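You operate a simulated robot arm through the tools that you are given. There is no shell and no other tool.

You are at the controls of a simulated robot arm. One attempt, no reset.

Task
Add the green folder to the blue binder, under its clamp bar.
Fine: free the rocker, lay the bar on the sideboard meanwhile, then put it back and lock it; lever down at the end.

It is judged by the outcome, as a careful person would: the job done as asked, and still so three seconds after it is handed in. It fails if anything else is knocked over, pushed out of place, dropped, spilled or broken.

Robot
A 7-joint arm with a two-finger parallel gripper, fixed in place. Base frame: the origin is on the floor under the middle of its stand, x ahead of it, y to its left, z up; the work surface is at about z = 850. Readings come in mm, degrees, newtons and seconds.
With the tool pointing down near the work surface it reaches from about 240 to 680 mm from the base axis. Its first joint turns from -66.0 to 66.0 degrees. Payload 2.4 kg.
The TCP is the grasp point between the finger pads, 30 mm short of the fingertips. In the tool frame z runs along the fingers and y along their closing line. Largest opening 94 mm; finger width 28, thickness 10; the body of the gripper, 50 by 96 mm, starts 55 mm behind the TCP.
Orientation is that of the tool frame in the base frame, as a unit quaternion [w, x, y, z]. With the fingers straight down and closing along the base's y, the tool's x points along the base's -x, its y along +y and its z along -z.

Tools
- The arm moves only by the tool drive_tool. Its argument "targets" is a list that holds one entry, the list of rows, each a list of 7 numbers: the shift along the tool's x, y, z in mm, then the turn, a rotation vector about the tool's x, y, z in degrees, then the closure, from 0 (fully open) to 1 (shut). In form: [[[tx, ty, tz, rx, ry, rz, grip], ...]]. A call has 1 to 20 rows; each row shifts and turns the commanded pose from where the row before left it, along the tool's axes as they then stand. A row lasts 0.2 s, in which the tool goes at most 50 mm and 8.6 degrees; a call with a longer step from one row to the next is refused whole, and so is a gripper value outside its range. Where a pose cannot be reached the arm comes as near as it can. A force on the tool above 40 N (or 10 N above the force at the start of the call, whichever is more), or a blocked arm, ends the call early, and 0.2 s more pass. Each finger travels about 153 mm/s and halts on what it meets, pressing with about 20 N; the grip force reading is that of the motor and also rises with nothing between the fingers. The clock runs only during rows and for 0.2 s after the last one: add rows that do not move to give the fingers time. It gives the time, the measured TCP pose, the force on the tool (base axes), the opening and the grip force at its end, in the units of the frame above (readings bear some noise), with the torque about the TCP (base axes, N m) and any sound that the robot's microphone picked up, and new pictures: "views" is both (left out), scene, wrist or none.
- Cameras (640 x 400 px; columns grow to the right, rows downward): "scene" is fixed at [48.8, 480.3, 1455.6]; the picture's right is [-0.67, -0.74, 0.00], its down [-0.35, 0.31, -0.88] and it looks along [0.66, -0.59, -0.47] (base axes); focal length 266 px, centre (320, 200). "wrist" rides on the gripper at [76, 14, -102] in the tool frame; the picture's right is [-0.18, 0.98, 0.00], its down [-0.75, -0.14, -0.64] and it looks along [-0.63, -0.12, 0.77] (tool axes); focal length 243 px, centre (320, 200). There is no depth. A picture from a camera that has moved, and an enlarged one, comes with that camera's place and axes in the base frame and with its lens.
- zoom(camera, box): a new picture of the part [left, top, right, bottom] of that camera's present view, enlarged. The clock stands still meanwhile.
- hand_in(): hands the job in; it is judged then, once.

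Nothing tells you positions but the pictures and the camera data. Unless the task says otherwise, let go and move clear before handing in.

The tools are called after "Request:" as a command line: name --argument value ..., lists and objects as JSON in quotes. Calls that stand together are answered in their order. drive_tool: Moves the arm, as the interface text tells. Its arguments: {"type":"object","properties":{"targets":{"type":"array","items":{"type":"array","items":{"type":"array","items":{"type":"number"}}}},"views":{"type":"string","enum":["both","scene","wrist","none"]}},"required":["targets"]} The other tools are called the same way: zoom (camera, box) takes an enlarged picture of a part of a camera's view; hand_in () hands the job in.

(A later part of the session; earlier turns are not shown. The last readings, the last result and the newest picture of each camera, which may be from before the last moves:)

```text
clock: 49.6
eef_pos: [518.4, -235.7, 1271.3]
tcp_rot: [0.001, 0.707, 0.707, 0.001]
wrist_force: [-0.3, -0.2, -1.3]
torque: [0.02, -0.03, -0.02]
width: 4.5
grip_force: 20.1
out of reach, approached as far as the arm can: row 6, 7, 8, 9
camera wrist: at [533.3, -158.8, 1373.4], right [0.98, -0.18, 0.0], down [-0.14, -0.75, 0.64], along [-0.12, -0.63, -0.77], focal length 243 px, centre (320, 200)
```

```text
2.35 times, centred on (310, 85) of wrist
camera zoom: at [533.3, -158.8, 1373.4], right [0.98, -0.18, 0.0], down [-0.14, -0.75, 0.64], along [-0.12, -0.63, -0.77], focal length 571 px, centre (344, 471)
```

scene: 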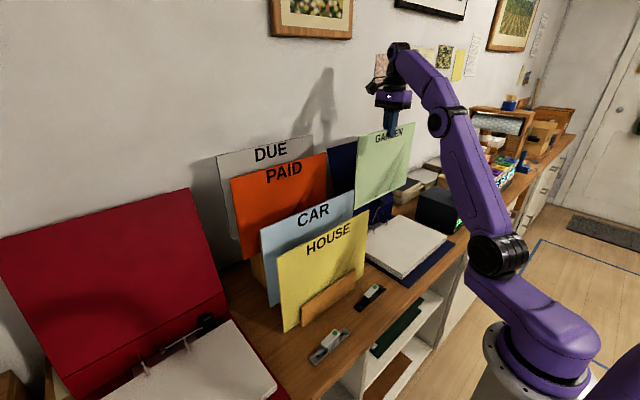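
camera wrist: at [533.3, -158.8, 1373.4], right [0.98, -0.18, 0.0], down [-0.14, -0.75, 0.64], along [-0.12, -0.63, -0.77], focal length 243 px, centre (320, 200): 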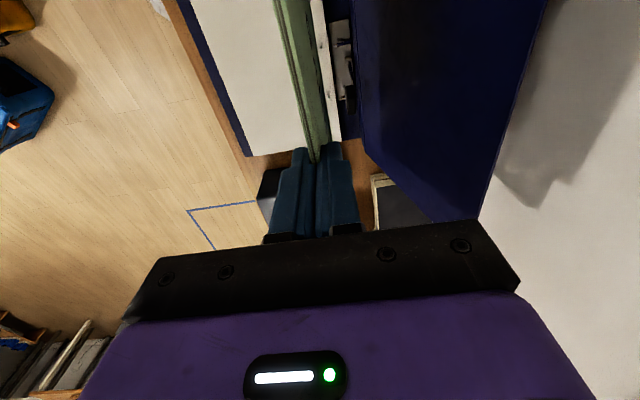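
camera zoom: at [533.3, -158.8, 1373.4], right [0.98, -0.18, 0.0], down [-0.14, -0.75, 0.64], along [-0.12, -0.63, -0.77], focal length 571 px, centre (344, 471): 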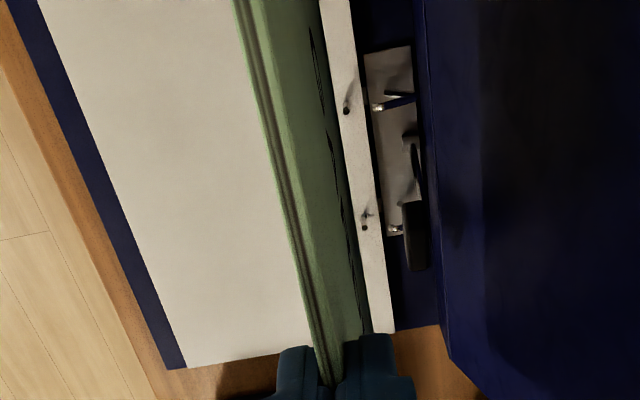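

The arm reached its limit there (TCP at (518, -236)), which is harmless as the folder is clear of everything. I check its lower edge for holes before moving back toward the base.

Request:
zoom --camera "scene" --box '[350, 170, 430, 225]'

Request:
zoom --camera "scene" --box '[352, 192, 392, 222]'

Request:
zoom --camera "wrist" --box '[280, 0, 350, 120]'

```text
7.27 times, centred on (390, 198) of scene
camera zoom: at [48.8, 480.3, 1455.6], right [-0.67, -0.74, 0.0], down [-0.35, 0.31, -0.88], along [0.66, -0.59, -0.47], focal length 1936 px, centre (-189, 218)
```

zoom: 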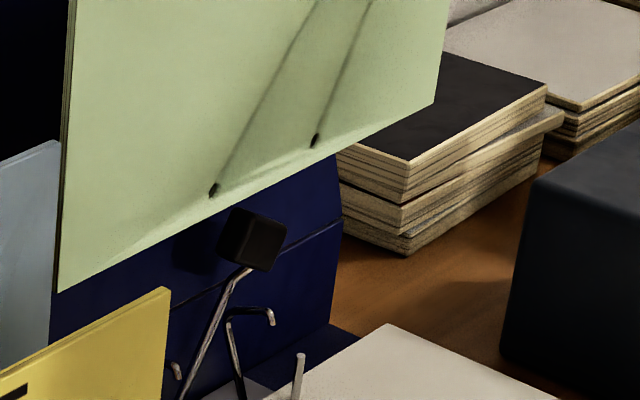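

```text
13.33 times, centred on (372, 207) of scene
camera zoom: at [48.8, 480.3, 1455.6], right [-0.67, -0.74, 0.0], down [-0.35, 0.31, -0.88], along [0.66, -0.59, -0.47], focal length 3548 px, centre (-373, 107)
```

zoom: 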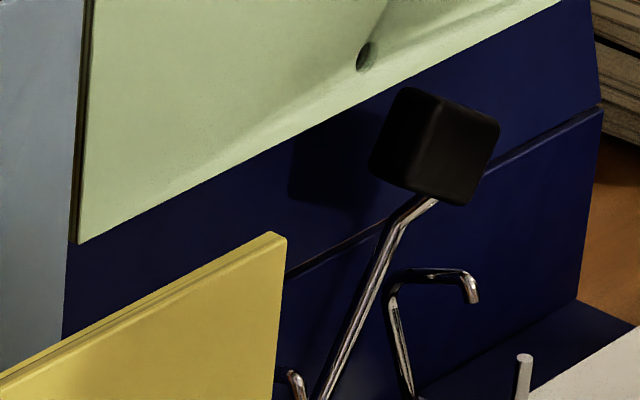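

```text
3.33 times, centred on (315, 60) of wrist
camera zoom: at [533.3, -158.8, 1373.4], right [0.98, -0.18, 0.0], down [-0.14, -0.75, 0.64], along [-0.12, -0.63, -0.77], focal length 809 px, centre (337, 667)
```

zoom: 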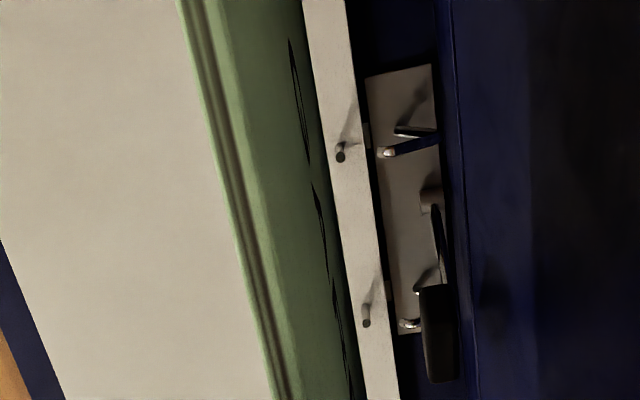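

Good: the folder has two holes 80 mm apart, about 14 mm from its lower edge, 226 mm below the TCP. So with the folder flat, the TCP belongs near x 298. I move back toward the base and down a bit, folder still hanging.

Request:
drive_tool --targets '[[[0, -20, 0, 0, 0, 0, 1], [0, -30, 0, 0, 0, 0, 1], [0, -30, 0, 0, 0, 0, 1], [0, -30, 0, 0, 0, 0, 1], [0, -30, 0, 0, 0, 0, 1], [0, -30, 0, 0, 0, 0, 1], [0, -30, 0, 0, 0, 0, 1], [0, -27, 0, 0, 0, 0, 1], [0, -10, 15, 0, 0, 0, 1], [0, 0, 25, 0, 0, 0, 1], [0, 0, 25, 0, 0, 0, 1], [0, 0, 25, 0, 0, 0, 1], [0, 0, 0, 0, 0, 0, 1]]]' --views "both"

Request:
zoom --camera "scene" --box '[340, 110, 540, 270]'

```text
clock: 52.4
eef_pos: [281.2, -235.4, 1180.5]
tcp_rot: [0.0, 0.707, 0.707, 0.0]
wrist_force: [-0.9, -0.8, -1.7]
torque: [-0.02, -0.01, 0.0]
width: 4.7
grip_force: 19.8
camera wrist: at [296.0, -158.1, 1282.6], right [0.98, -0.18, 0.0], down [-0.14, -0.75, 0.64], along [-0.12, -0.63, -0.77], focal length 243 px, centre (320, 200)
```

scene: 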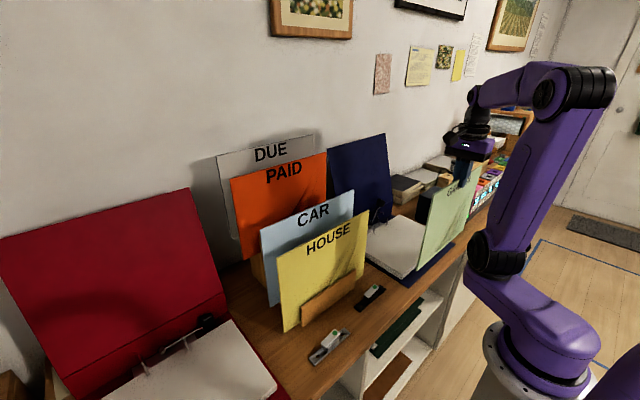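
wrist: 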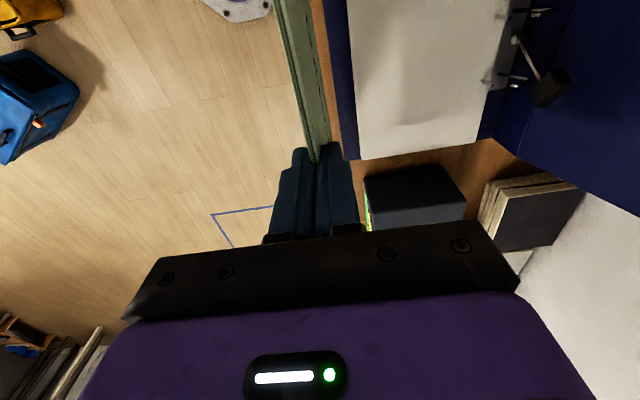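

```text
2.50 times, centred on (440, 190) of scene
camera zoom: at [48.8, 480.3, 1455.6], right [-0.67, -0.74, 0.0], down [-0.35, 0.31, -0.88], along [0.66, -0.59, -0.47], focal length 665 px, centre (20, 225)
```

zoom: 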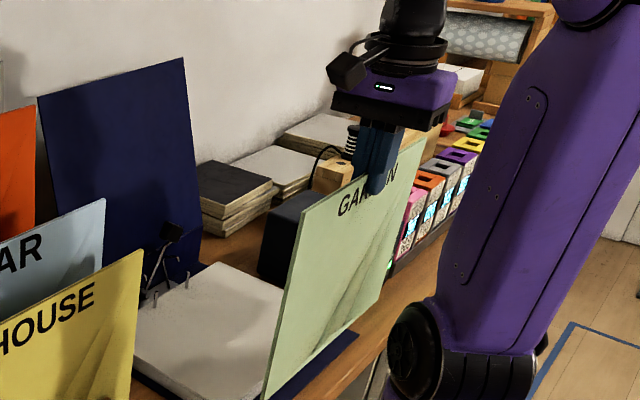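

The commanded pose had been held at the reachable one, so now I shift to x 298, y -263 and then tip the folder to horizontal at this height, clear of cover and lever.

Request:
drive_tool --targets '[[[-14, 9, 0, 0, 0, 0, 1], [-13.5, 8, 0, 0, 0, 0, 1], [0, 0, 0, -6, 0, 0, 1], [0, 0, 0, -8, 0, 0, 1], [0, 0, 0, -8, 0, 0, 1], [0, 0, 0, -8, 0, 0, 1], [0, 0, 0, -8, 0, 0, 1], [0, 0, 0, -8, 0, 0, 1], [0, 0, 0, -8, 0, 0, 1], [0, 0, 0, -8, 0, 0, 1], [0, 0, 0, -8, 0, 0, 1], [0, 0, 0, -8, 0, 0, 1], [0, 0, 0, -6, 0, 0, 1], [0, 0, 0, -6, 0, 0, 1], [0, 0, 0, 0, 0, 0, 1], [0, 0, 0, 0, 0, 0, 1]]]' --views "both"

Request:
zoom --camera "scene" --box '[330, 90, 530, 250]'

```text
clock: 55.8
eef_pos: [297.1, -261.7, 1180.5]
tcp_rot: [0.499, 0.5, 0.5, 0.5]
wrist_force: [0.8, 0.5, -0.8]
torque: [0.0, 0.16, -0.02]
width: 4.8
grip_force: 20.5
camera wrist: at [196.7, -185.7, 1195.2], right [0.0, -0.18, 0.98], down [-0.64, -0.75, -0.14], along [0.77, -0.63, -0.12], focal length 243 px, centre (320, 200)
```

scene: 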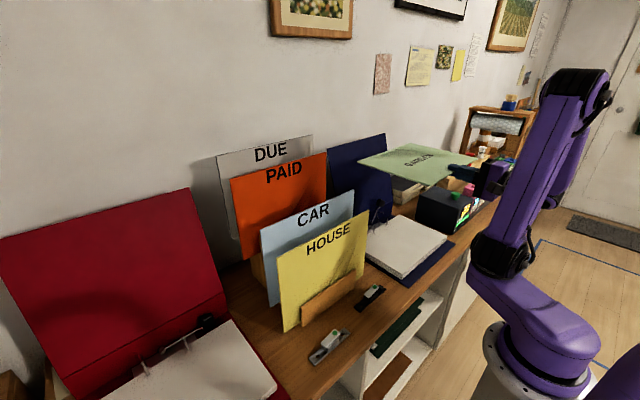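
wrist: 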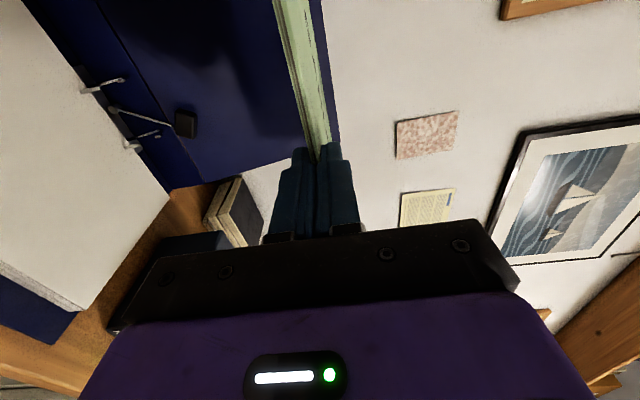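

```text
2.50 times, centred on (430, 170) of scene
camera zoom: at [48.8, 480.3, 1455.6], right [-0.67, -0.74, 0.0], down [-0.35, 0.31, -0.88], along [0.66, -0.59, -0.47], focal length 665 px, centre (45, 275)
```

zoom: 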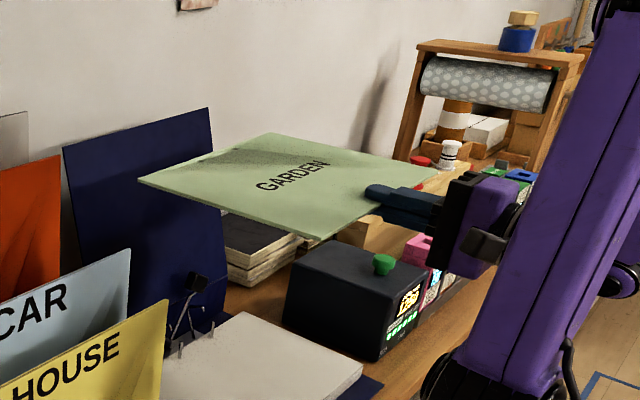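

The folder is level, hole edge toward the wall. I lower it to about 30 mm above the post tips and check alignment.

Request:
drive_tool --targets '[[[0, -20, 0, 0, 0, 0, 1], [0, -30, 0, 0, 0, 0, 1], [0, -30, 0, 0, 0, 0, 1], [0, -30, 0, 0, 0, 0, 1], [0, -30, 0, 0, 0, 0, 1], [0, -30, 0, 0, 0, 0, 1], [0, -30, 0, 0, 0, 0, 1], [0, -25, 0, 0, 0, 0, 1], [0, -15, 0, 0, 0, 0, 1], [0, 0, 0, 0, 0, 0, 1], [0, 0, 0, 0, 0, 0, 1]]]' --views "both"

Request:
zoom --camera "scene" --box '[340, 170, 480, 280]'

Request:
zoom --camera "scene" --box '[360, 196, 410, 236]'

Request:
zoom --camera "wrist" --box '[220, 0, 400, 170]'

```text
clock: 58.2
eef_pos: [299.0, -263.5, 940.7]
tcp_rot: [0.5, 0.5, 0.5, 0.5]
wrist_force: [-0.3, 0.9, -2.2]
torque: [-0.02, 0.17, 0.03]
width: 4.8
grip_force: 19.9
camera wrist: at [196.6, -185.3, 955.3], right [0.0, -0.18, 0.98], down [-0.64, -0.75, -0.14], along [0.77, -0.63, -0.12], focal length 243 px, centre (320, 200)
```

scene: 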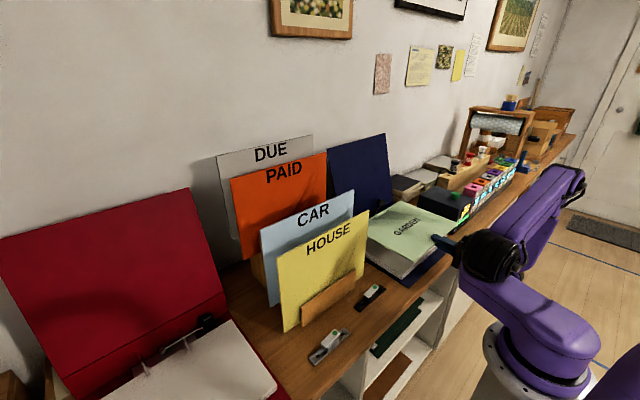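
wrist: 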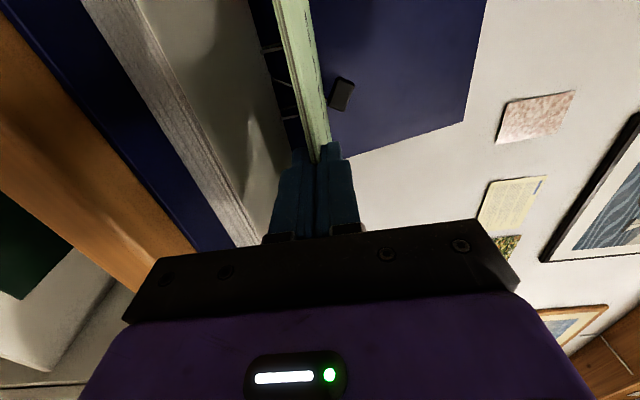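

```text
3.64 times, centred on (410, 225) of scene
camera zoom: at [48.8, 480.3, 1455.6], right [-0.67, -0.74, 0.0], down [-0.35, 0.31, -0.88], along [0.66, -0.59, -0.47], focal length 968 px, centre (-7, 109)
```

zoom: 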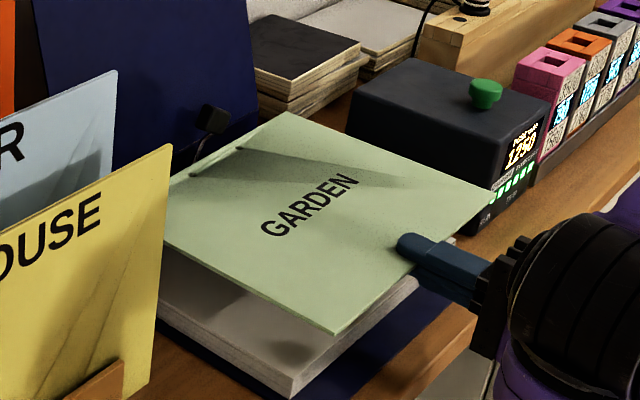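

```text
10.00 times, centred on (385, 216) of scene
camera zoom: at [48.8, 480.3, 1455.6], right [-0.67, -0.74, 0.0], down [-0.35, 0.31, -0.88], along [0.66, -0.59, -0.47], focal length 2661 px, centre (-330, 40)
```

zoom: 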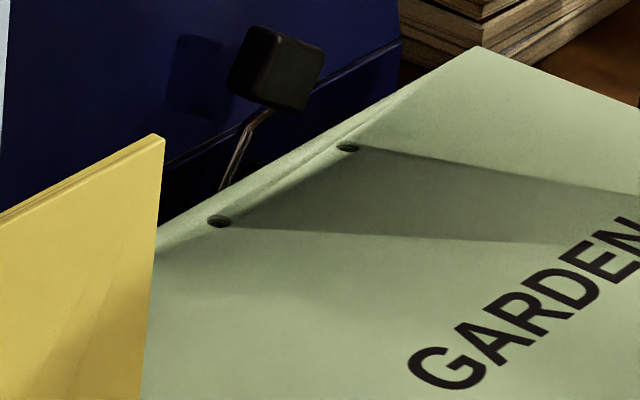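

```text
2.35 times, centred on (310, 85) of wrist
camera zoom: at [196.6, -185.3, 955.3], right [0.0, -0.18, 0.98], down [-0.64, -0.75, -0.14], along [0.77, -0.63, -0.12], focal length 571 px, centre (344, 471)
```

zoom: 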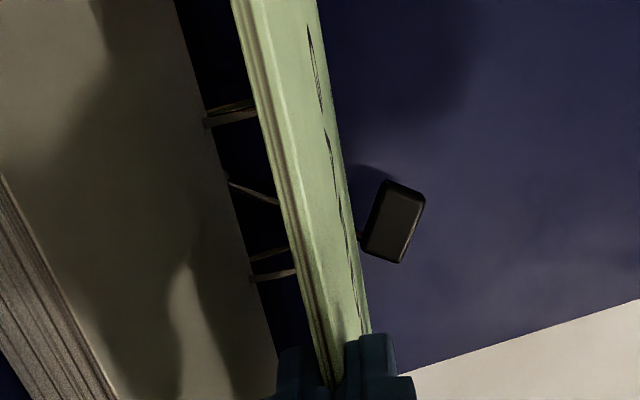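

Both holes are visible from the scene camera. Compared with the post tips (525.9, -220.8) and (526.0, -300.8), the holes are about 2.6 mm too far in +y and 1.2 mm too far in +x. I correct and lower to about 8 mm above the tips.

Request:
drive_tool --targets '[[[-2.6, 0, -1.2, 0, 0, 0, 1], [0, -8, 0, 0, 0, 0, 1], [0, -8, 0, 0, 0, 0, 1], [0, -8, 0, 0, 0, 0, 1], [0, 0, 0, 0, 0, 0, 1], [0, 0, 0, 0, 0, 0, 1]]]' --views "wrist"

Request:
zoom --camera "scene" --box '[365, 205, 401, 233]'

Request:
zoom --camera "wrist" --box '[220, 0, 400, 170]'

```text
clock: 59.6
eef_pos: [297.2, -263.7, 917.5]
tcp_rot: [0.5, 0.5, 0.5, 0.499]
wrist_force: [-0.2, 0.3, -2.9]
torque: [-0.01, 0.21, -0.02]
width: 4.7
grip_force: 20.1
camera wrist: at [195.4, -188.0, 930.9], right [0.0, -0.18, 0.98], down [-0.64, -0.75, -0.14], along [0.77, -0.63, -0.12], focal length 243 px, centre (320, 200)
```

wrist: 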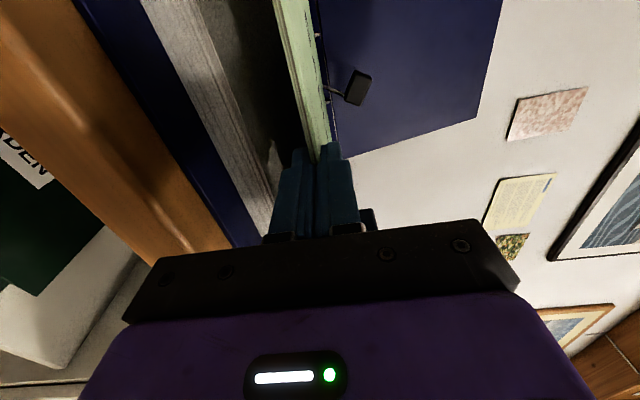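

```text
14.29 times, centred on (383, 219) of scene
camera zoom: at [48.8, 480.3, 1455.6], right [-0.67, -0.74, 0.0], down [-0.35, 0.31, -0.88], along [0.66, -0.59, -0.47], focal length 3802 px, centre (-580, -71)
```

zoom: 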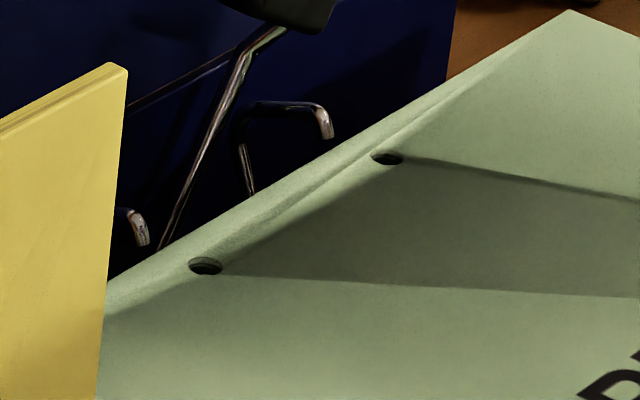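

```text
2.35 times, centred on (310, 85) of wrist
camera zoom: at [195.4, -188.0, 930.9], right [0.0, -0.18, 0.98], down [-0.64, -0.75, -0.14], along [0.77, -0.63, -0.12], focal length 571 px, centre (344, 471)
```

zoom: 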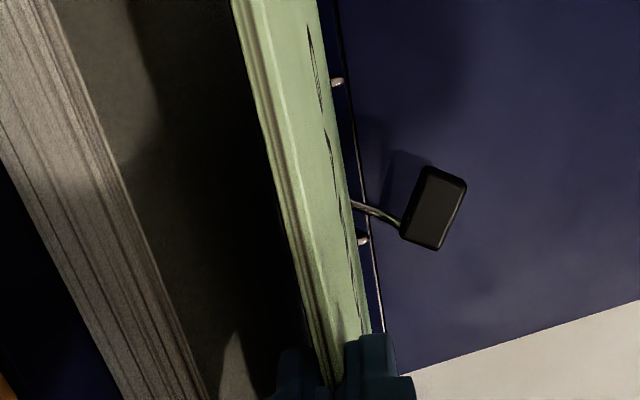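

The holes now sit within about 0.6 mm of the posts by calculation. I lower another 6 mm, so the sheet is just above the tips, and look into the holes.

Request:
drive_tool --targets '[[[0, -3, 0, 0, 0, 0, 1], [0, -3, 0, 0, 0, 0, 1], [0, 0, 0, 0, 0, 0, 1], [0, 0, 0, 0, 0, 0, 1]]]' --views "none"

Request:
zoom --camera "scene" --box '[369, 218, 381, 230]'

Request:
zoom --camera "scene" --box '[382, 211, 394, 223]'

Request:
zoom --camera "scene" --box '[365, 205, 401, 233]'

```text
clock: 60.6
eef_pos: [296.9, -265.1, 910.6]
tcp_rot: [0.5, 0.5, 0.501, 0.5]
wrist_force: [-0.2, -0.7, -1.4]
torque: [0.02, 0.17, 0.01]
width: 4.6
grip_force: 19.7
```

```text
16.00 times, centred on (375, 224) of scene
camera zoom: at [48.8, 480.3, 1455.6], right [-0.67, -0.74, 0.0], down [-0.35, 0.31, -0.88], along [0.66, -0.59, -0.47], focal length 4258 px, centre (-560, -184)
```

zoom: 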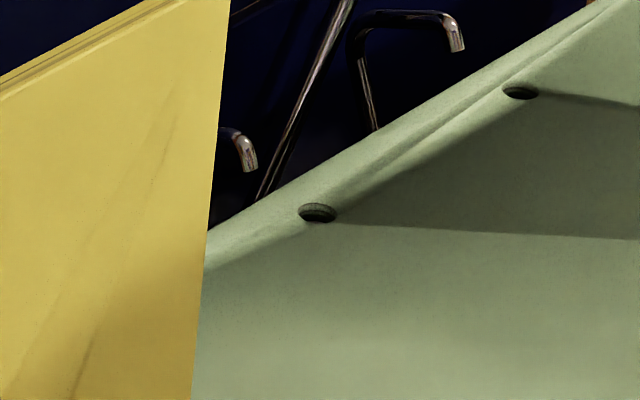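

```text
16.00 times, centred on (388, 217) of scene
camera zoom: at [48.8, 480.3, 1455.6], right [-0.67, -0.74, 0.0], down [-0.35, 0.31, -0.88], along [0.66, -0.59, -0.47], focal length 4258 px, centre (-768, -72)
```

zoom: 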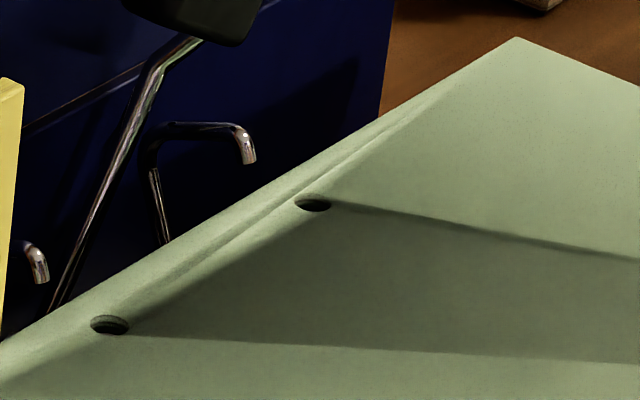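

```text
14.29 times, centred on (383, 219) of scene
camera zoom: at [48.8, 480.3, 1455.6], right [-0.67, -0.74, 0.0], down [-0.35, 0.31, -0.88], along [0.66, -0.59, -0.47], focal length 3802 px, centre (-580, -71)
```

zoom: 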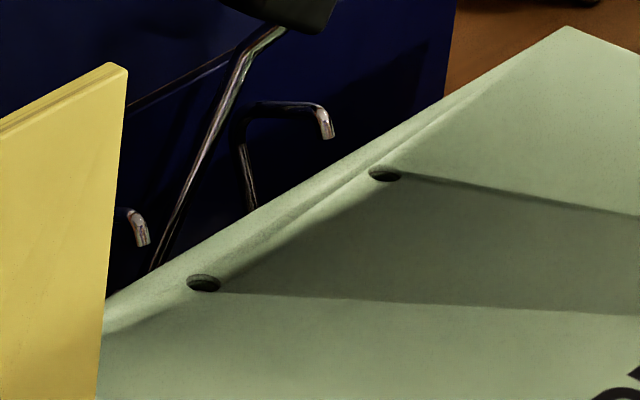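

No contact yet. By the near-level earlier view, the post tips are at about z 905.7, and the holes are now about 0.4 mm too far in +x and 1 mm too far in -y. I correct that and lower to the tips, watching the torque for contact.

Request:
drive_tool --targets '[[[1.0, 0, -0.4, 0, 0, 0, 1], [0, -1, 0, 0, 0, 0, 1], [0, -1, 0, 0, 0, 0, 1], [0, 0, 0, 0, 0, 0, 1], [0, 0, 0, 0, 0, 0, 1]]]' --views "none"

Request:
zoom --camera "scene" --box '[365, 205, 401, 233]'

Request:
zoom --camera "wrist" --box '[270, 0, 360, 100]'

```text
clock: 61.8
eef_pos: [296.8, -263.4, 908.7]
tcp_rot: [0.501, 0.5, 0.499, 0.5]
wrist_force: [-0.3, 0.7, -1.1]
torque: [-0.01, 0.14, 0.14]
width: 4.9
grip_force: 19.7
```

```text
14.29 times, centred on (383, 219) of scene
camera zoom: at [48.8, 480.3, 1455.6], right [-0.67, -0.74, 0.0], down [-0.35, 0.31, -0.88], along [0.66, -0.59, -0.47], focal length 3802 px, centre (-580, -71)
```

zoom: 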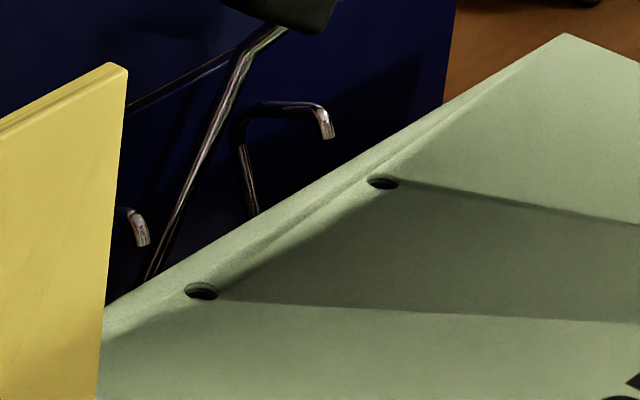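

```text
4.00 times, centred on (315, 50) of wrist
camera zoom: at [195.0, -187.4, 923.5], right [0.0, -0.18, 0.98], down [-0.64, -0.75, -0.14], along [0.77, -0.63, -0.12], focal length 970 px, centre (340, 800)
```

zoom: 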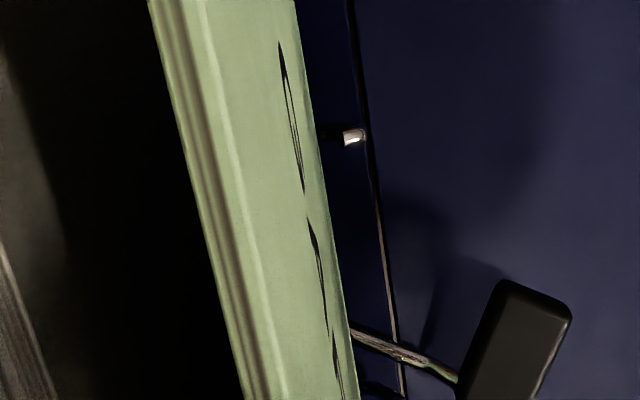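

The holes look centred on the posts within half a millimetre. I lower 3 mm more.

Request:
drive_tool --targets '[[[0, -1, 0, 0, 0, 0, 1], [0, -1, 0, 0, 0, 0, 1], [0, 0, 0, 0, 0, 0, 1], [0, 0, 0, 0, 0, 0, 1]]]' --views "none"

Request:
zoom --camera "scene" --box '[365, 205, 401, 233]'

```text
clock: 62.8
eef_pos: [296.1, -264.2, 907.6]
tcp_rot: [0.5, 0.5, 0.5, 0.5]
wrist_force: [-1.2, 1.3, -0.1]
torque: [0.03, 0.09, 0.26]
width: 4.4
grip_force: 19.9
```

```text
14.29 times, centred on (383, 219) of scene
camera zoom: at [48.8, 480.4, 1455.6], right [-0.67, -0.74, 0.0], down [-0.35, 0.31, -0.88], along [0.66, -0.59, -0.47], focal length 3802 px, centre (-580, -71)
```

zoom: 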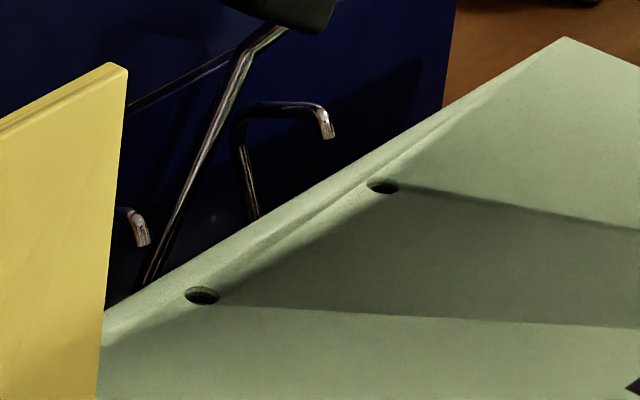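

A sideways push (torque z 0.26) shows the post tips are bearing on the hole rims toward +y. I shift 1 mm in +y and read again.

Request:
drive_tool --targets '[[[1.0, 0, 0, 0, 0, 0, 1], [0, 0, 0, 0, 0, 0, 1], [0, 0, 0, 0, 0, 0, 1]]]' --views "none"

Request:
zoom --camera "scene" --box '[365, 205, 401, 233]'

```text
clock: 63.6
eef_pos: [296.1, -262.0, 906.8]
tcp_rot: [0.5, 0.5, 0.5, 0.5]
wrist_force: [0.2, -0.2, -0.3]
torque: [-0.03, 0.19, -0.01]
width: 4.5
grip_force: 19.5
```

```text
14.29 times, centred on (383, 219) of scene
camera zoom: at [48.8, 480.3, 1455.6], right [-0.67, -0.74, 0.0], down [-0.35, 0.31, -0.88], along [0.66, -0.59, -0.47], focal length 3802 px, centre (-580, -71)
```

zoom: 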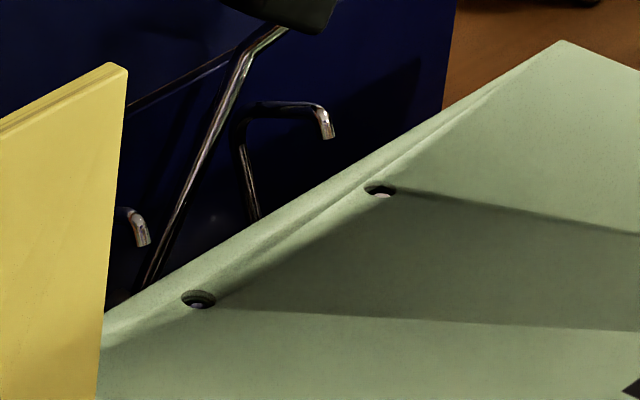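

Now both post tips show inside the holes and the sideways torque is gone. I lower further in small steps.

Request:
drive_tool --targets '[[[0, -1.5, 0, 0, 0, 0, 1], [0, -1.5, 0, 0, 0, 0, 1], [0, -1.5, 0, 0, 0, 0, 1], [0, -1.5, 0, 0, 0, 0, 1], [0, 0, 0, 0, 0, 0, 1], [0, 0, 0, 0, 0, 0, 1]]]' --views "none"

Request:
zoom --camera "scene" --box '[365, 205, 401, 233]'

```text
clock: 65.0
eef_pos: [297.1, -263.1, 901.0]
tcp_rot: [0.501, 0.501, 0.5, 0.499]
wrist_force: [-3.0, -0.1, -0.8]
torque: [-0.06, -0.09, -0.25]
width: 4.6
grip_force: 20.6
```

```text
14.29 times, centred on (383, 219) of scene
camera zoom: at [48.7, 480.3, 1455.6], right [-0.67, -0.74, 0.0], down [-0.35, 0.31, -0.88], along [0.66, -0.59, -0.47], focal length 3802 px, centre (-580, -71)
```

zoom: 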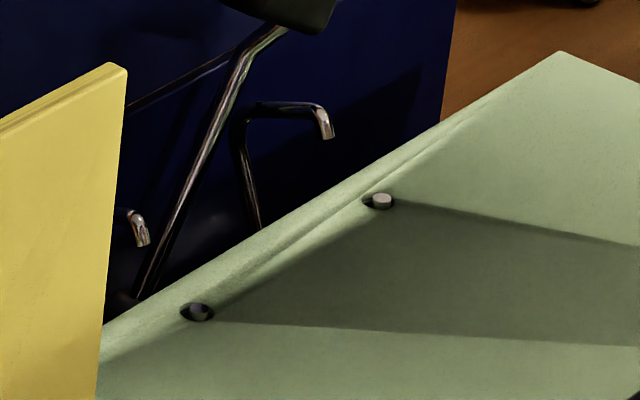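

The tips are through both holes, but the posts press lightly toward -x and -y. I ease the folder 0.8 mm in -x and 0.6 mm in -y, then lower a little.

Request:
drive_tool --targets '[[[-0.6, 0, -0.8, 0, 0, 0, 1], [0, 0, 0, 0, 0, 0, 1], [0, 0, 0, 0, 0, 0, 1]]]' --views "none"

Request:
zoom --camera "scene" --box '[365, 205, 401, 233]'

```text
clock: 65.8
eef_pos: [297.0, -263.6, 900.9]
tcp_rot: [0.501, 0.5, 0.5, 0.5]
wrist_force: [-0.3, 1.0, -1.3]
torque: [-0.01, 0.18, -0.02]
width: 4.8
grip_force: 19.7
```

```text
14.29 times, centred on (383, 219) of scene
camera zoom: at [48.8, 480.3, 1455.6], right [-0.67, -0.74, 0.0], down [-0.35, 0.31, -0.88], along [0.66, -0.59, -0.47], focal length 3802 px, centre (-580, -71)
```

zoom: 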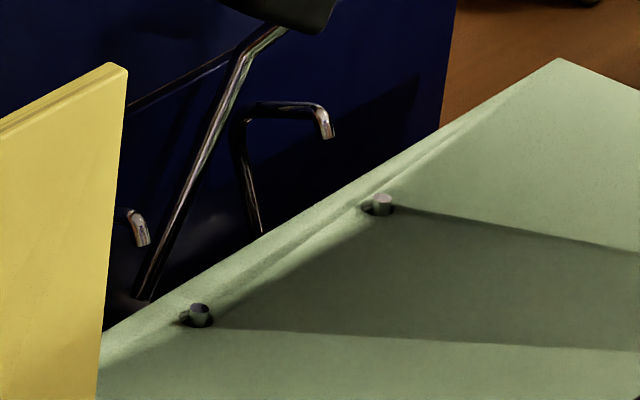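

Free again, with the posts standing through both holes. I lower 5 mm more and check also the finger's clearance to the paper's front edge.

Request:
drive_tool --targets '[[[0, -1.5, 0, 0, 0, 0, 1], [0, -1.5, 0, 0, 0, 0, 1], [0, -1.5, 0, 0, 0, 0, 1], [0, -1, 0, 0, 0, 0, 1], [0, 0, 0, 0, 0, 0, 1], [0, 0, 0, 0, 0, 0, 1]]]' --views "wrist"

Request:
zoom --camera "scene" --box '[365, 205, 401, 233]'

Request:
zoom --camera "scene" --box '[395, 220, 465, 280]'

Request:
zoom --camera "wrist" --box '[180, 80, 360, 240]'

```text
clock: 67.2
eef_pos: [296.2, -263.0, 895.9]
tcp_rot: [0.5, 0.5, 0.5, 0.5]
wrist_force: [1.0, 0.2, -1.6]
torque: [-0.03, 0.15, 0.02]
width: 4.6
grip_force: 19.8
camera wrist: at [194.5, -186.9, 910.0], right [0.0, -0.18, 0.98], down [-0.64, -0.75, -0.14], along [0.77, -0.63, -0.12], focal length 243 px, centre (320, 200)
```

wrist: 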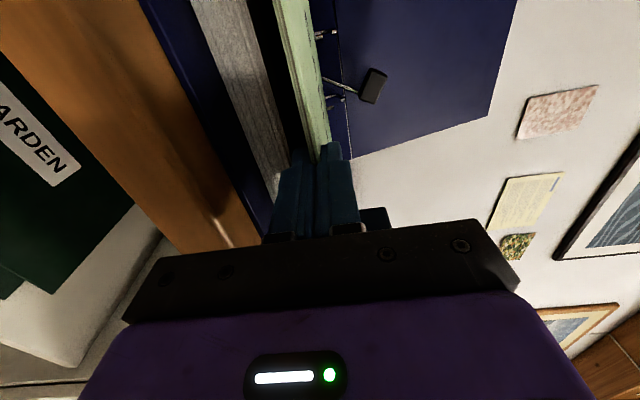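

```text
14.29 times, centred on (383, 219) of scene
camera zoom: at [48.8, 480.3, 1455.6], right [-0.67, -0.74, 0.0], down [-0.35, 0.31, -0.88], along [0.66, -0.59, -0.47], focal length 3802 px, centre (-580, -71)
```

zoom: 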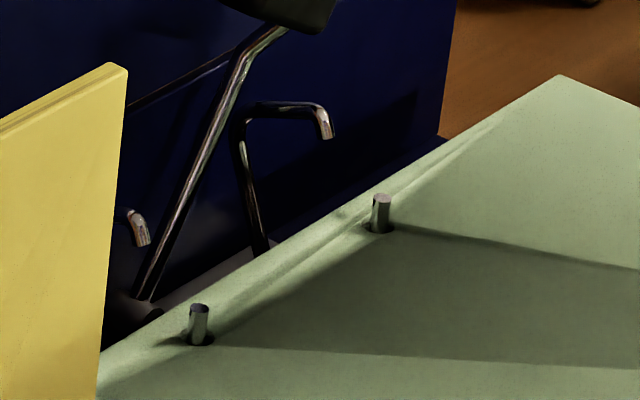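

```text
6.67 times, centred on (430, 250) of scene
camera zoom: at [48.8, 480.3, 1455.6], right [-0.67, -0.74, 0.0], down [-0.35, 0.31, -0.88], along [0.66, -0.59, -0.47], focal length 1774 px, centre (-413, -133)
```

zoom: 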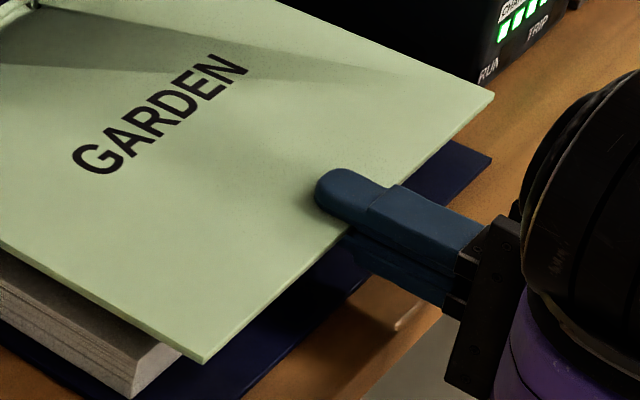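

```text
2.50 times, centred on (270, 160) of wrist
camera zoom: at [194.5, -186.9, 910.0], right [0.0, -0.18, 0.98], down [-0.64, -0.75, -0.14], along [0.77, -0.63, -0.12], focal length 606 px, centre (445, 300)
```

zoom: 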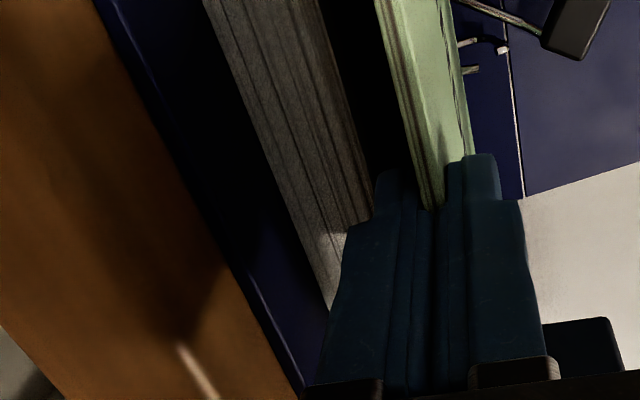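

The posts now stand about 10 mm through the folder with no side load. The fingertips end about 3 mm in front of the paper's front edge, so I keep lowering in small steps and watch for contact.

Request:
drive_tool --targets '[[[0, -1.5, 0, 0, 0, 0, 1], [0, -1.5, 0, 0, 0, 0, 1], [0, -1.5, 0, 0, 0, 0, 1], [0, 0, 0, 0, 0, 0, 1], [0, 0, 0, 0, 0, 0, 1]]]' --views "none"

Request:
zoom --camera "scene" --box '[365, 205, 401, 233]'

Request:
zoom --camera "wrist" --box '[230, 100, 350, 240]'

```text
clock: 68.4
eef_pos: [294.6, -264.3, 890.7]
tcp_rot: [0.5, 0.499, 0.501, 0.5]
wrist_force: [0.0, -0.3, -1.9]
torque: [-0.05, 0.18, -0.02]
width: 4.7
grip_force: 19.9
```

```text
14.29 times, centred on (383, 219) of scene
camera zoom: at [48.8, 480.3, 1455.6], right [-0.67, -0.74, 0.0], down [-0.35, 0.31, -0.88], along [0.66, -0.59, -0.47], focal length 3802 px, centre (-580, -71)
```

zoom: 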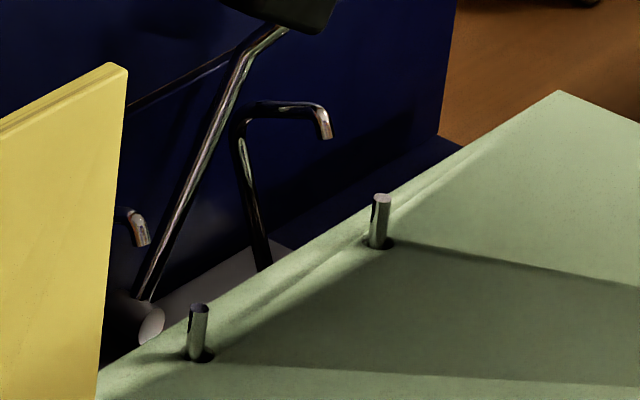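

```text
2.86 times, centred on (290, 170) of wrist
camera zoom: at [193.8, -186.8, 905.2], right [0.0, -0.18, 0.98], down [-0.64, -0.75, -0.14], along [0.77, -0.63, -0.12], focal length 693 px, centre (406, 286)
```

zoom: 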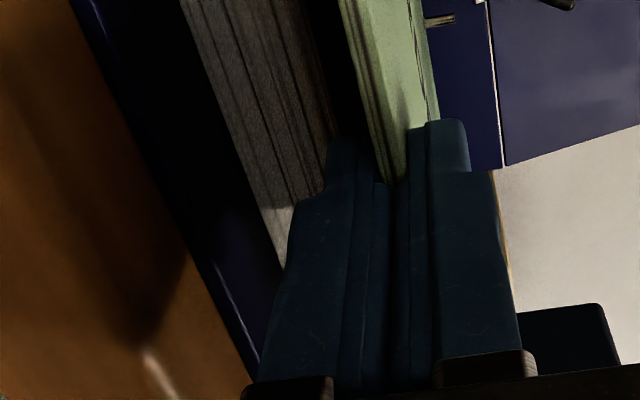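

No contact, and the lower finger now passes in front of the paper edge. I nudge the folder slightly +x/+y to stay centred on the posts and lower 4.5 mm more.

Request:
drive_tool --targets '[[[0.4, -1, 0.8, 0, 0, 0, 1], [0, -1.5, 0, 0, 0, 0, 1], [0, -1, 0, 0, 0, 0, 1], [0, -1, 0, 0, 0, 0, 1], [0, 0, 0, 0, 0, 0, 1], [0, 0, 0, 0, 0, 0, 1]]]' --views "none"

Request:
zoom --camera "scene" --box '[365, 205, 401, 233]'

Request:
zoom --camera "scene" --box '[355, 220, 455, 290]'

```text
clock: 69.8
eef_pos: [296.4, -261.5, 887.0]
tcp_rot: [0.5, 0.5, 0.5, 0.501]
wrist_force: [-0.2, -0.2, -1.8]
torque: [0.0, 0.16, 0.01]
width: 4.3
grip_force: 19.9
```

```text
14.29 times, centred on (383, 219) of scene
camera zoom: at [48.8, 480.3, 1455.6], right [-0.67, -0.74, 0.0], down [-0.35, 0.31, -0.88], along [0.66, -0.59, -0.47], focal length 3802 px, centre (-580, -71)
```

zoom: 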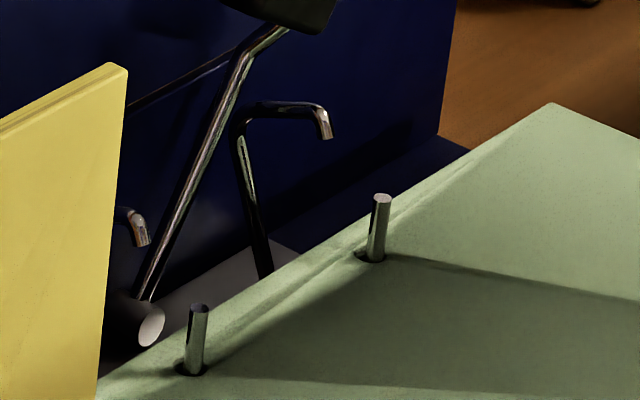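

```text
5.71 times, centred on (405, 255) of scene
camera zoom: at [48.8, 480.3, 1455.6], right [-0.67, -0.74, 0.0], down [-0.35, 0.31, -0.88], along [0.66, -0.59, -0.47], focal length 1521 px, centre (-166, -114)
```

zoom: 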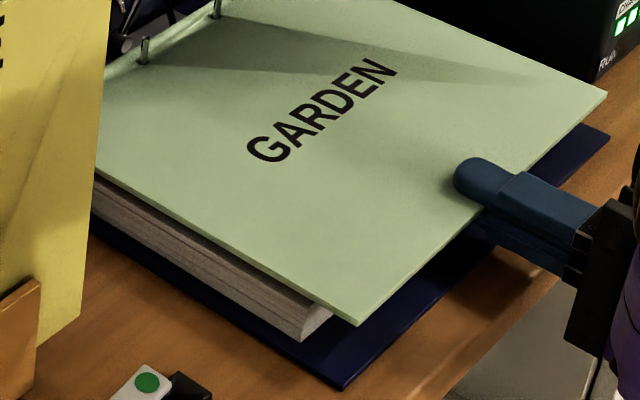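

Still free. I lower 1 mm at a time until the sheet rests on the paper.

Request:
drive_tool --targets '[[[-0.3, -1, -0.3, 0, 0, 0, 1], [0, -1, 0, 0, 0, 0, 1], [0, -1, 0, 0, 0, 0, 1], [0, 0, 0, 0, 0, 0, 1], [0, 0, 0, 0, 0, 0, 1]]]' --views "none"

Request:
zoom --camera "scene" --box '[365, 205, 401, 233]'

Request:
zoom --camera "scene" --box '[355, 220, 455, 290]'

```text
clock: 71.0
eef_pos: [296.7, -262.7, 883.3]
tcp_rot: [0.5, 0.5, 0.5, 0.5]
wrist_force: [-0.2, 0.4, -1.0]
torque: [-0.04, 0.19, -0.02]
width: 4.8
grip_force: 19.7
```

```text
14.29 times, centred on (383, 219) of scene
camera zoom: at [48.8, 480.3, 1455.6], right [-0.67, -0.74, 0.0], down [-0.35, 0.31, -0.88], along [0.66, -0.59, -0.47], focal length 3802 px, centre (-580, -71)
```

zoom: 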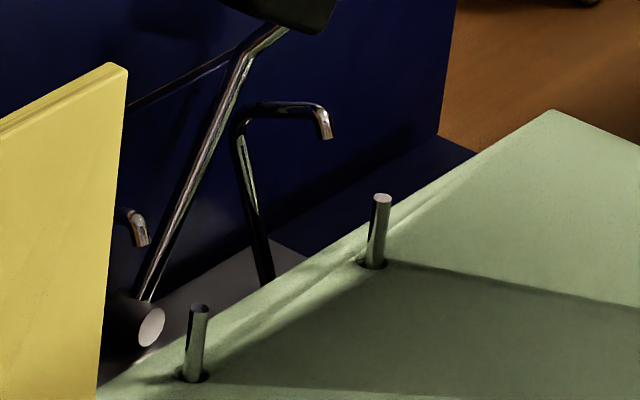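

```text
5.71 times, centred on (405, 255) of scene
camera zoom: at [48.8, 480.3, 1455.6], right [-0.67, -0.74, 0.0], down [-0.35, 0.31, -0.88], along [0.66, -0.59, -0.47], focal length 1521 px, centre (-166, -114)
```

zoom: 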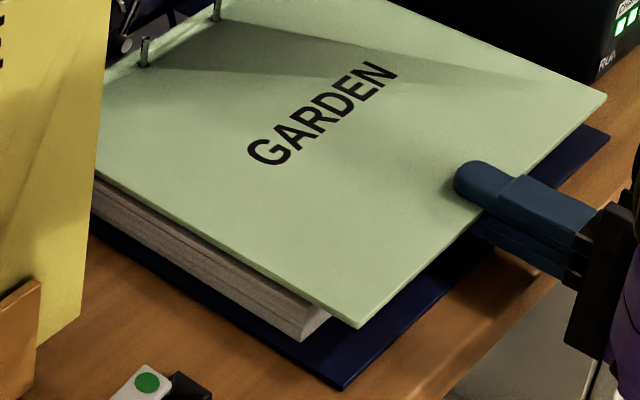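

Almost down. Two more 1 mm steps.

Request:
drive_tool --targets '[[[0, -1, 0, 0, 0, 0, 1], [0, -1, 0, 0, 0, 0, 1], [0, 0, 0, 0, 0, 0, 1], [0, 0, 0, 0, 0, 0, 1]]]' --views "none"

Request:
zoom --camera "scene" --box '[365, 205, 401, 233]'

Request:
zoom --camera "scene" --box '[355, 220, 455, 290]'

```text
clock: 72.0
eef_pos: [295.6, -263.6, 882.6]
tcp_rot: [0.5, 0.501, 0.5, 0.5]
wrist_force: [0.4, 0.2, -2.1]
torque: [0.03, 0.22, -0.02]
width: 4.6
grip_force: 20.1
```

```text
14.29 times, centred on (383, 219) of scene
camera zoom: at [48.8, 480.3, 1455.6], right [-0.67, -0.74, 0.0], down [-0.35, 0.31, -0.88], along [0.66, -0.59, -0.47], focal length 3802 px, centre (-580, -71)
```

zoom: 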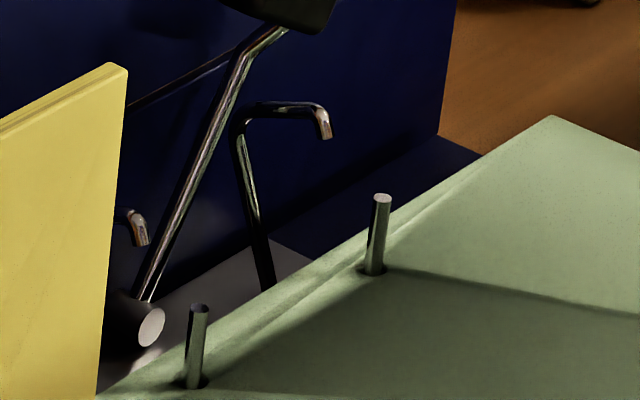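

```text
5.71 times, centred on (405, 255) of scene
camera zoom: at [48.8, 480.3, 1455.6], right [-0.67, -0.74, 0.0], down [-0.35, 0.31, -0.88], along [0.66, -0.59, -0.47], focal length 1521 px, centre (-166, -114)
```

zoom: 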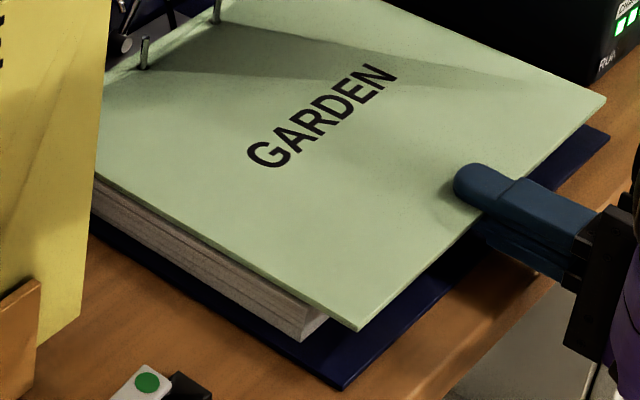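

The sheet is within a millimetre or two of the paper. I go one more millimetre, open the fingers a little and draw straight back.

Request:
drive_tool --targets '[[[0, -1, 0, 0, 0, 0, 1], [0, 0, 0, 0, 0, 0, 1], [0, 0, 0, 0, 0, 0, 0.94], [0, 0, 0, 0, 0, 0, 0.9], [0, 0, 0, 0, 0, 0, 0.86], [0, 0, 0, 0, 0, 0, 0.86], [0, 0, 0, 0, 0, 0, 0.86]]]' --views "wrist"

Request:
zoom --camera "scene" --box '[365, 205, 401, 233]'

Request:
zoom --camera "scene" --box '[355, 220, 455, 290]'

```text
clock: 73.6
eef_pos: [296.3, -264.4, 880.9]
tcp_rot: [0.5, 0.5, 0.5, 0.5]
wrist_force: [0.7, 0.1, 0.5]
torque: [0.01, -0.03, -0.02]
width: 13.2
grip_force: 0.0
camera wrist: at [195.0, -187.2, 895.0], right [0.0, -0.18, 0.98], down [-0.64, -0.75, -0.14], along [0.77, -0.63, -0.12], focal length 243 px, centre (320, 200)
```

wrist: 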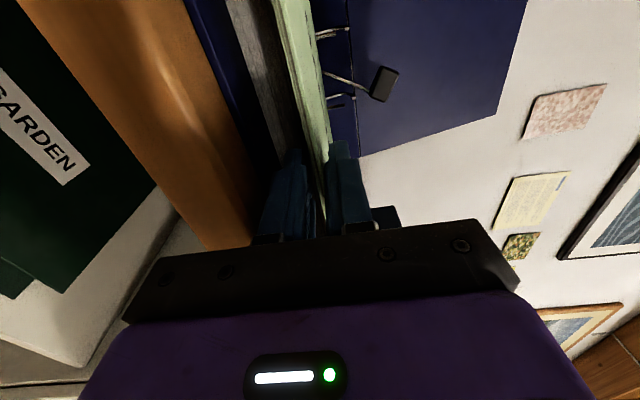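

```text
14.29 times, centred on (383, 219) of scene
camera zoom: at [48.8, 480.3, 1455.6], right [-0.67, -0.74, 0.0], down [-0.35, 0.31, -0.88], along [0.66, -0.59, -0.47], focal length 3802 px, centre (-580, -71)
```

zoom: 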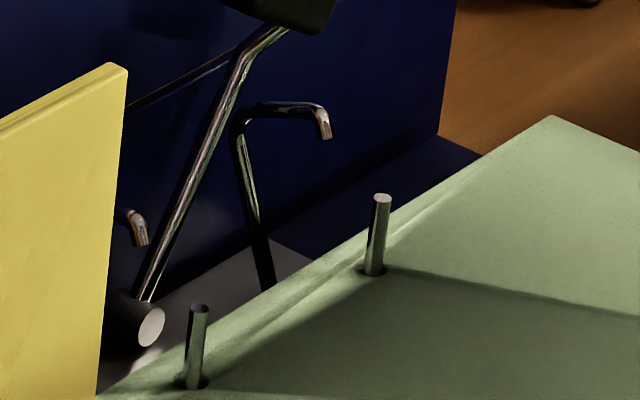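

```text
5.71 times, centred on (405, 255) of scene
camera zoom: at [48.8, 480.3, 1455.6], right [-0.67, -0.74, 0.0], down [-0.35, 0.31, -0.88], along [0.66, -0.59, -0.47], focal length 1521 px, centre (-166, -114)
```

zoom: 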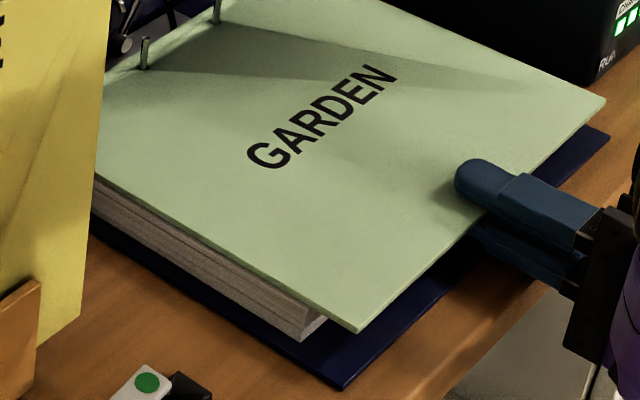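

The folder rests on the paper with both posts through its holes. I draw the fingers straight back 40 mm and then rise.

Request:
drive_tool --targets '[[[0, 0, -5, 0, 0, 0, 0.86], [0, 0, -8, 0, 0, 0, 0.86], [0, 0, -12, 0, 0, 0, 0.86], [0, 0, -15, 0, 0, 0, 0.86], [0, 0, 0, 0, 0, 0, 0.86]]]' --views "wrist"

Request:
zoom --camera "scene" --box '[355, 200, 475, 290]'

```text
clock: 74.8
eef_pos: [257.7, -263.7, 879.5]
tcp_rot: [0.5, 0.5, 0.5, 0.5]
wrist_force: [-0.3, -0.1, -0.3]
torque: [-0.01, 0.0, 0.01]
width: 13.2
grip_force: 0.1
camera wrist: at [155.0, -187.2, 894.2], right [0.0, -0.18, 0.98], down [-0.64, -0.75, -0.14], along [0.77, -0.63, -0.12], focal length 243 px, centre (320, 200)
```

wrist: 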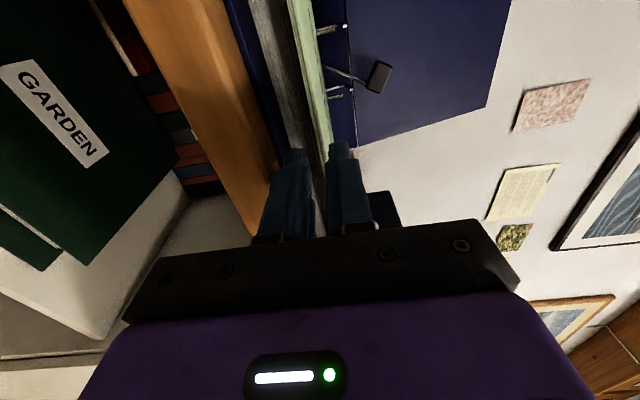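

```text
4.44 times, centred on (415, 245) of scene
camera zoom: at [48.8, 480.3, 1455.6], right [-0.67, -0.74, 0.0], down [-0.35, 0.31, -0.88], along [0.66, -0.59, -0.47], focal length 1183 px, centre (-102, 0)
```

zoom: 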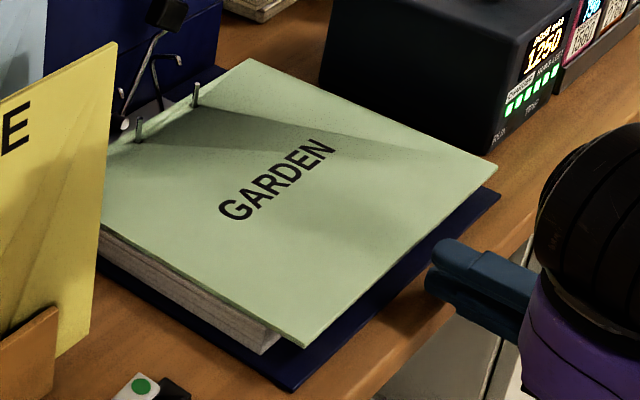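

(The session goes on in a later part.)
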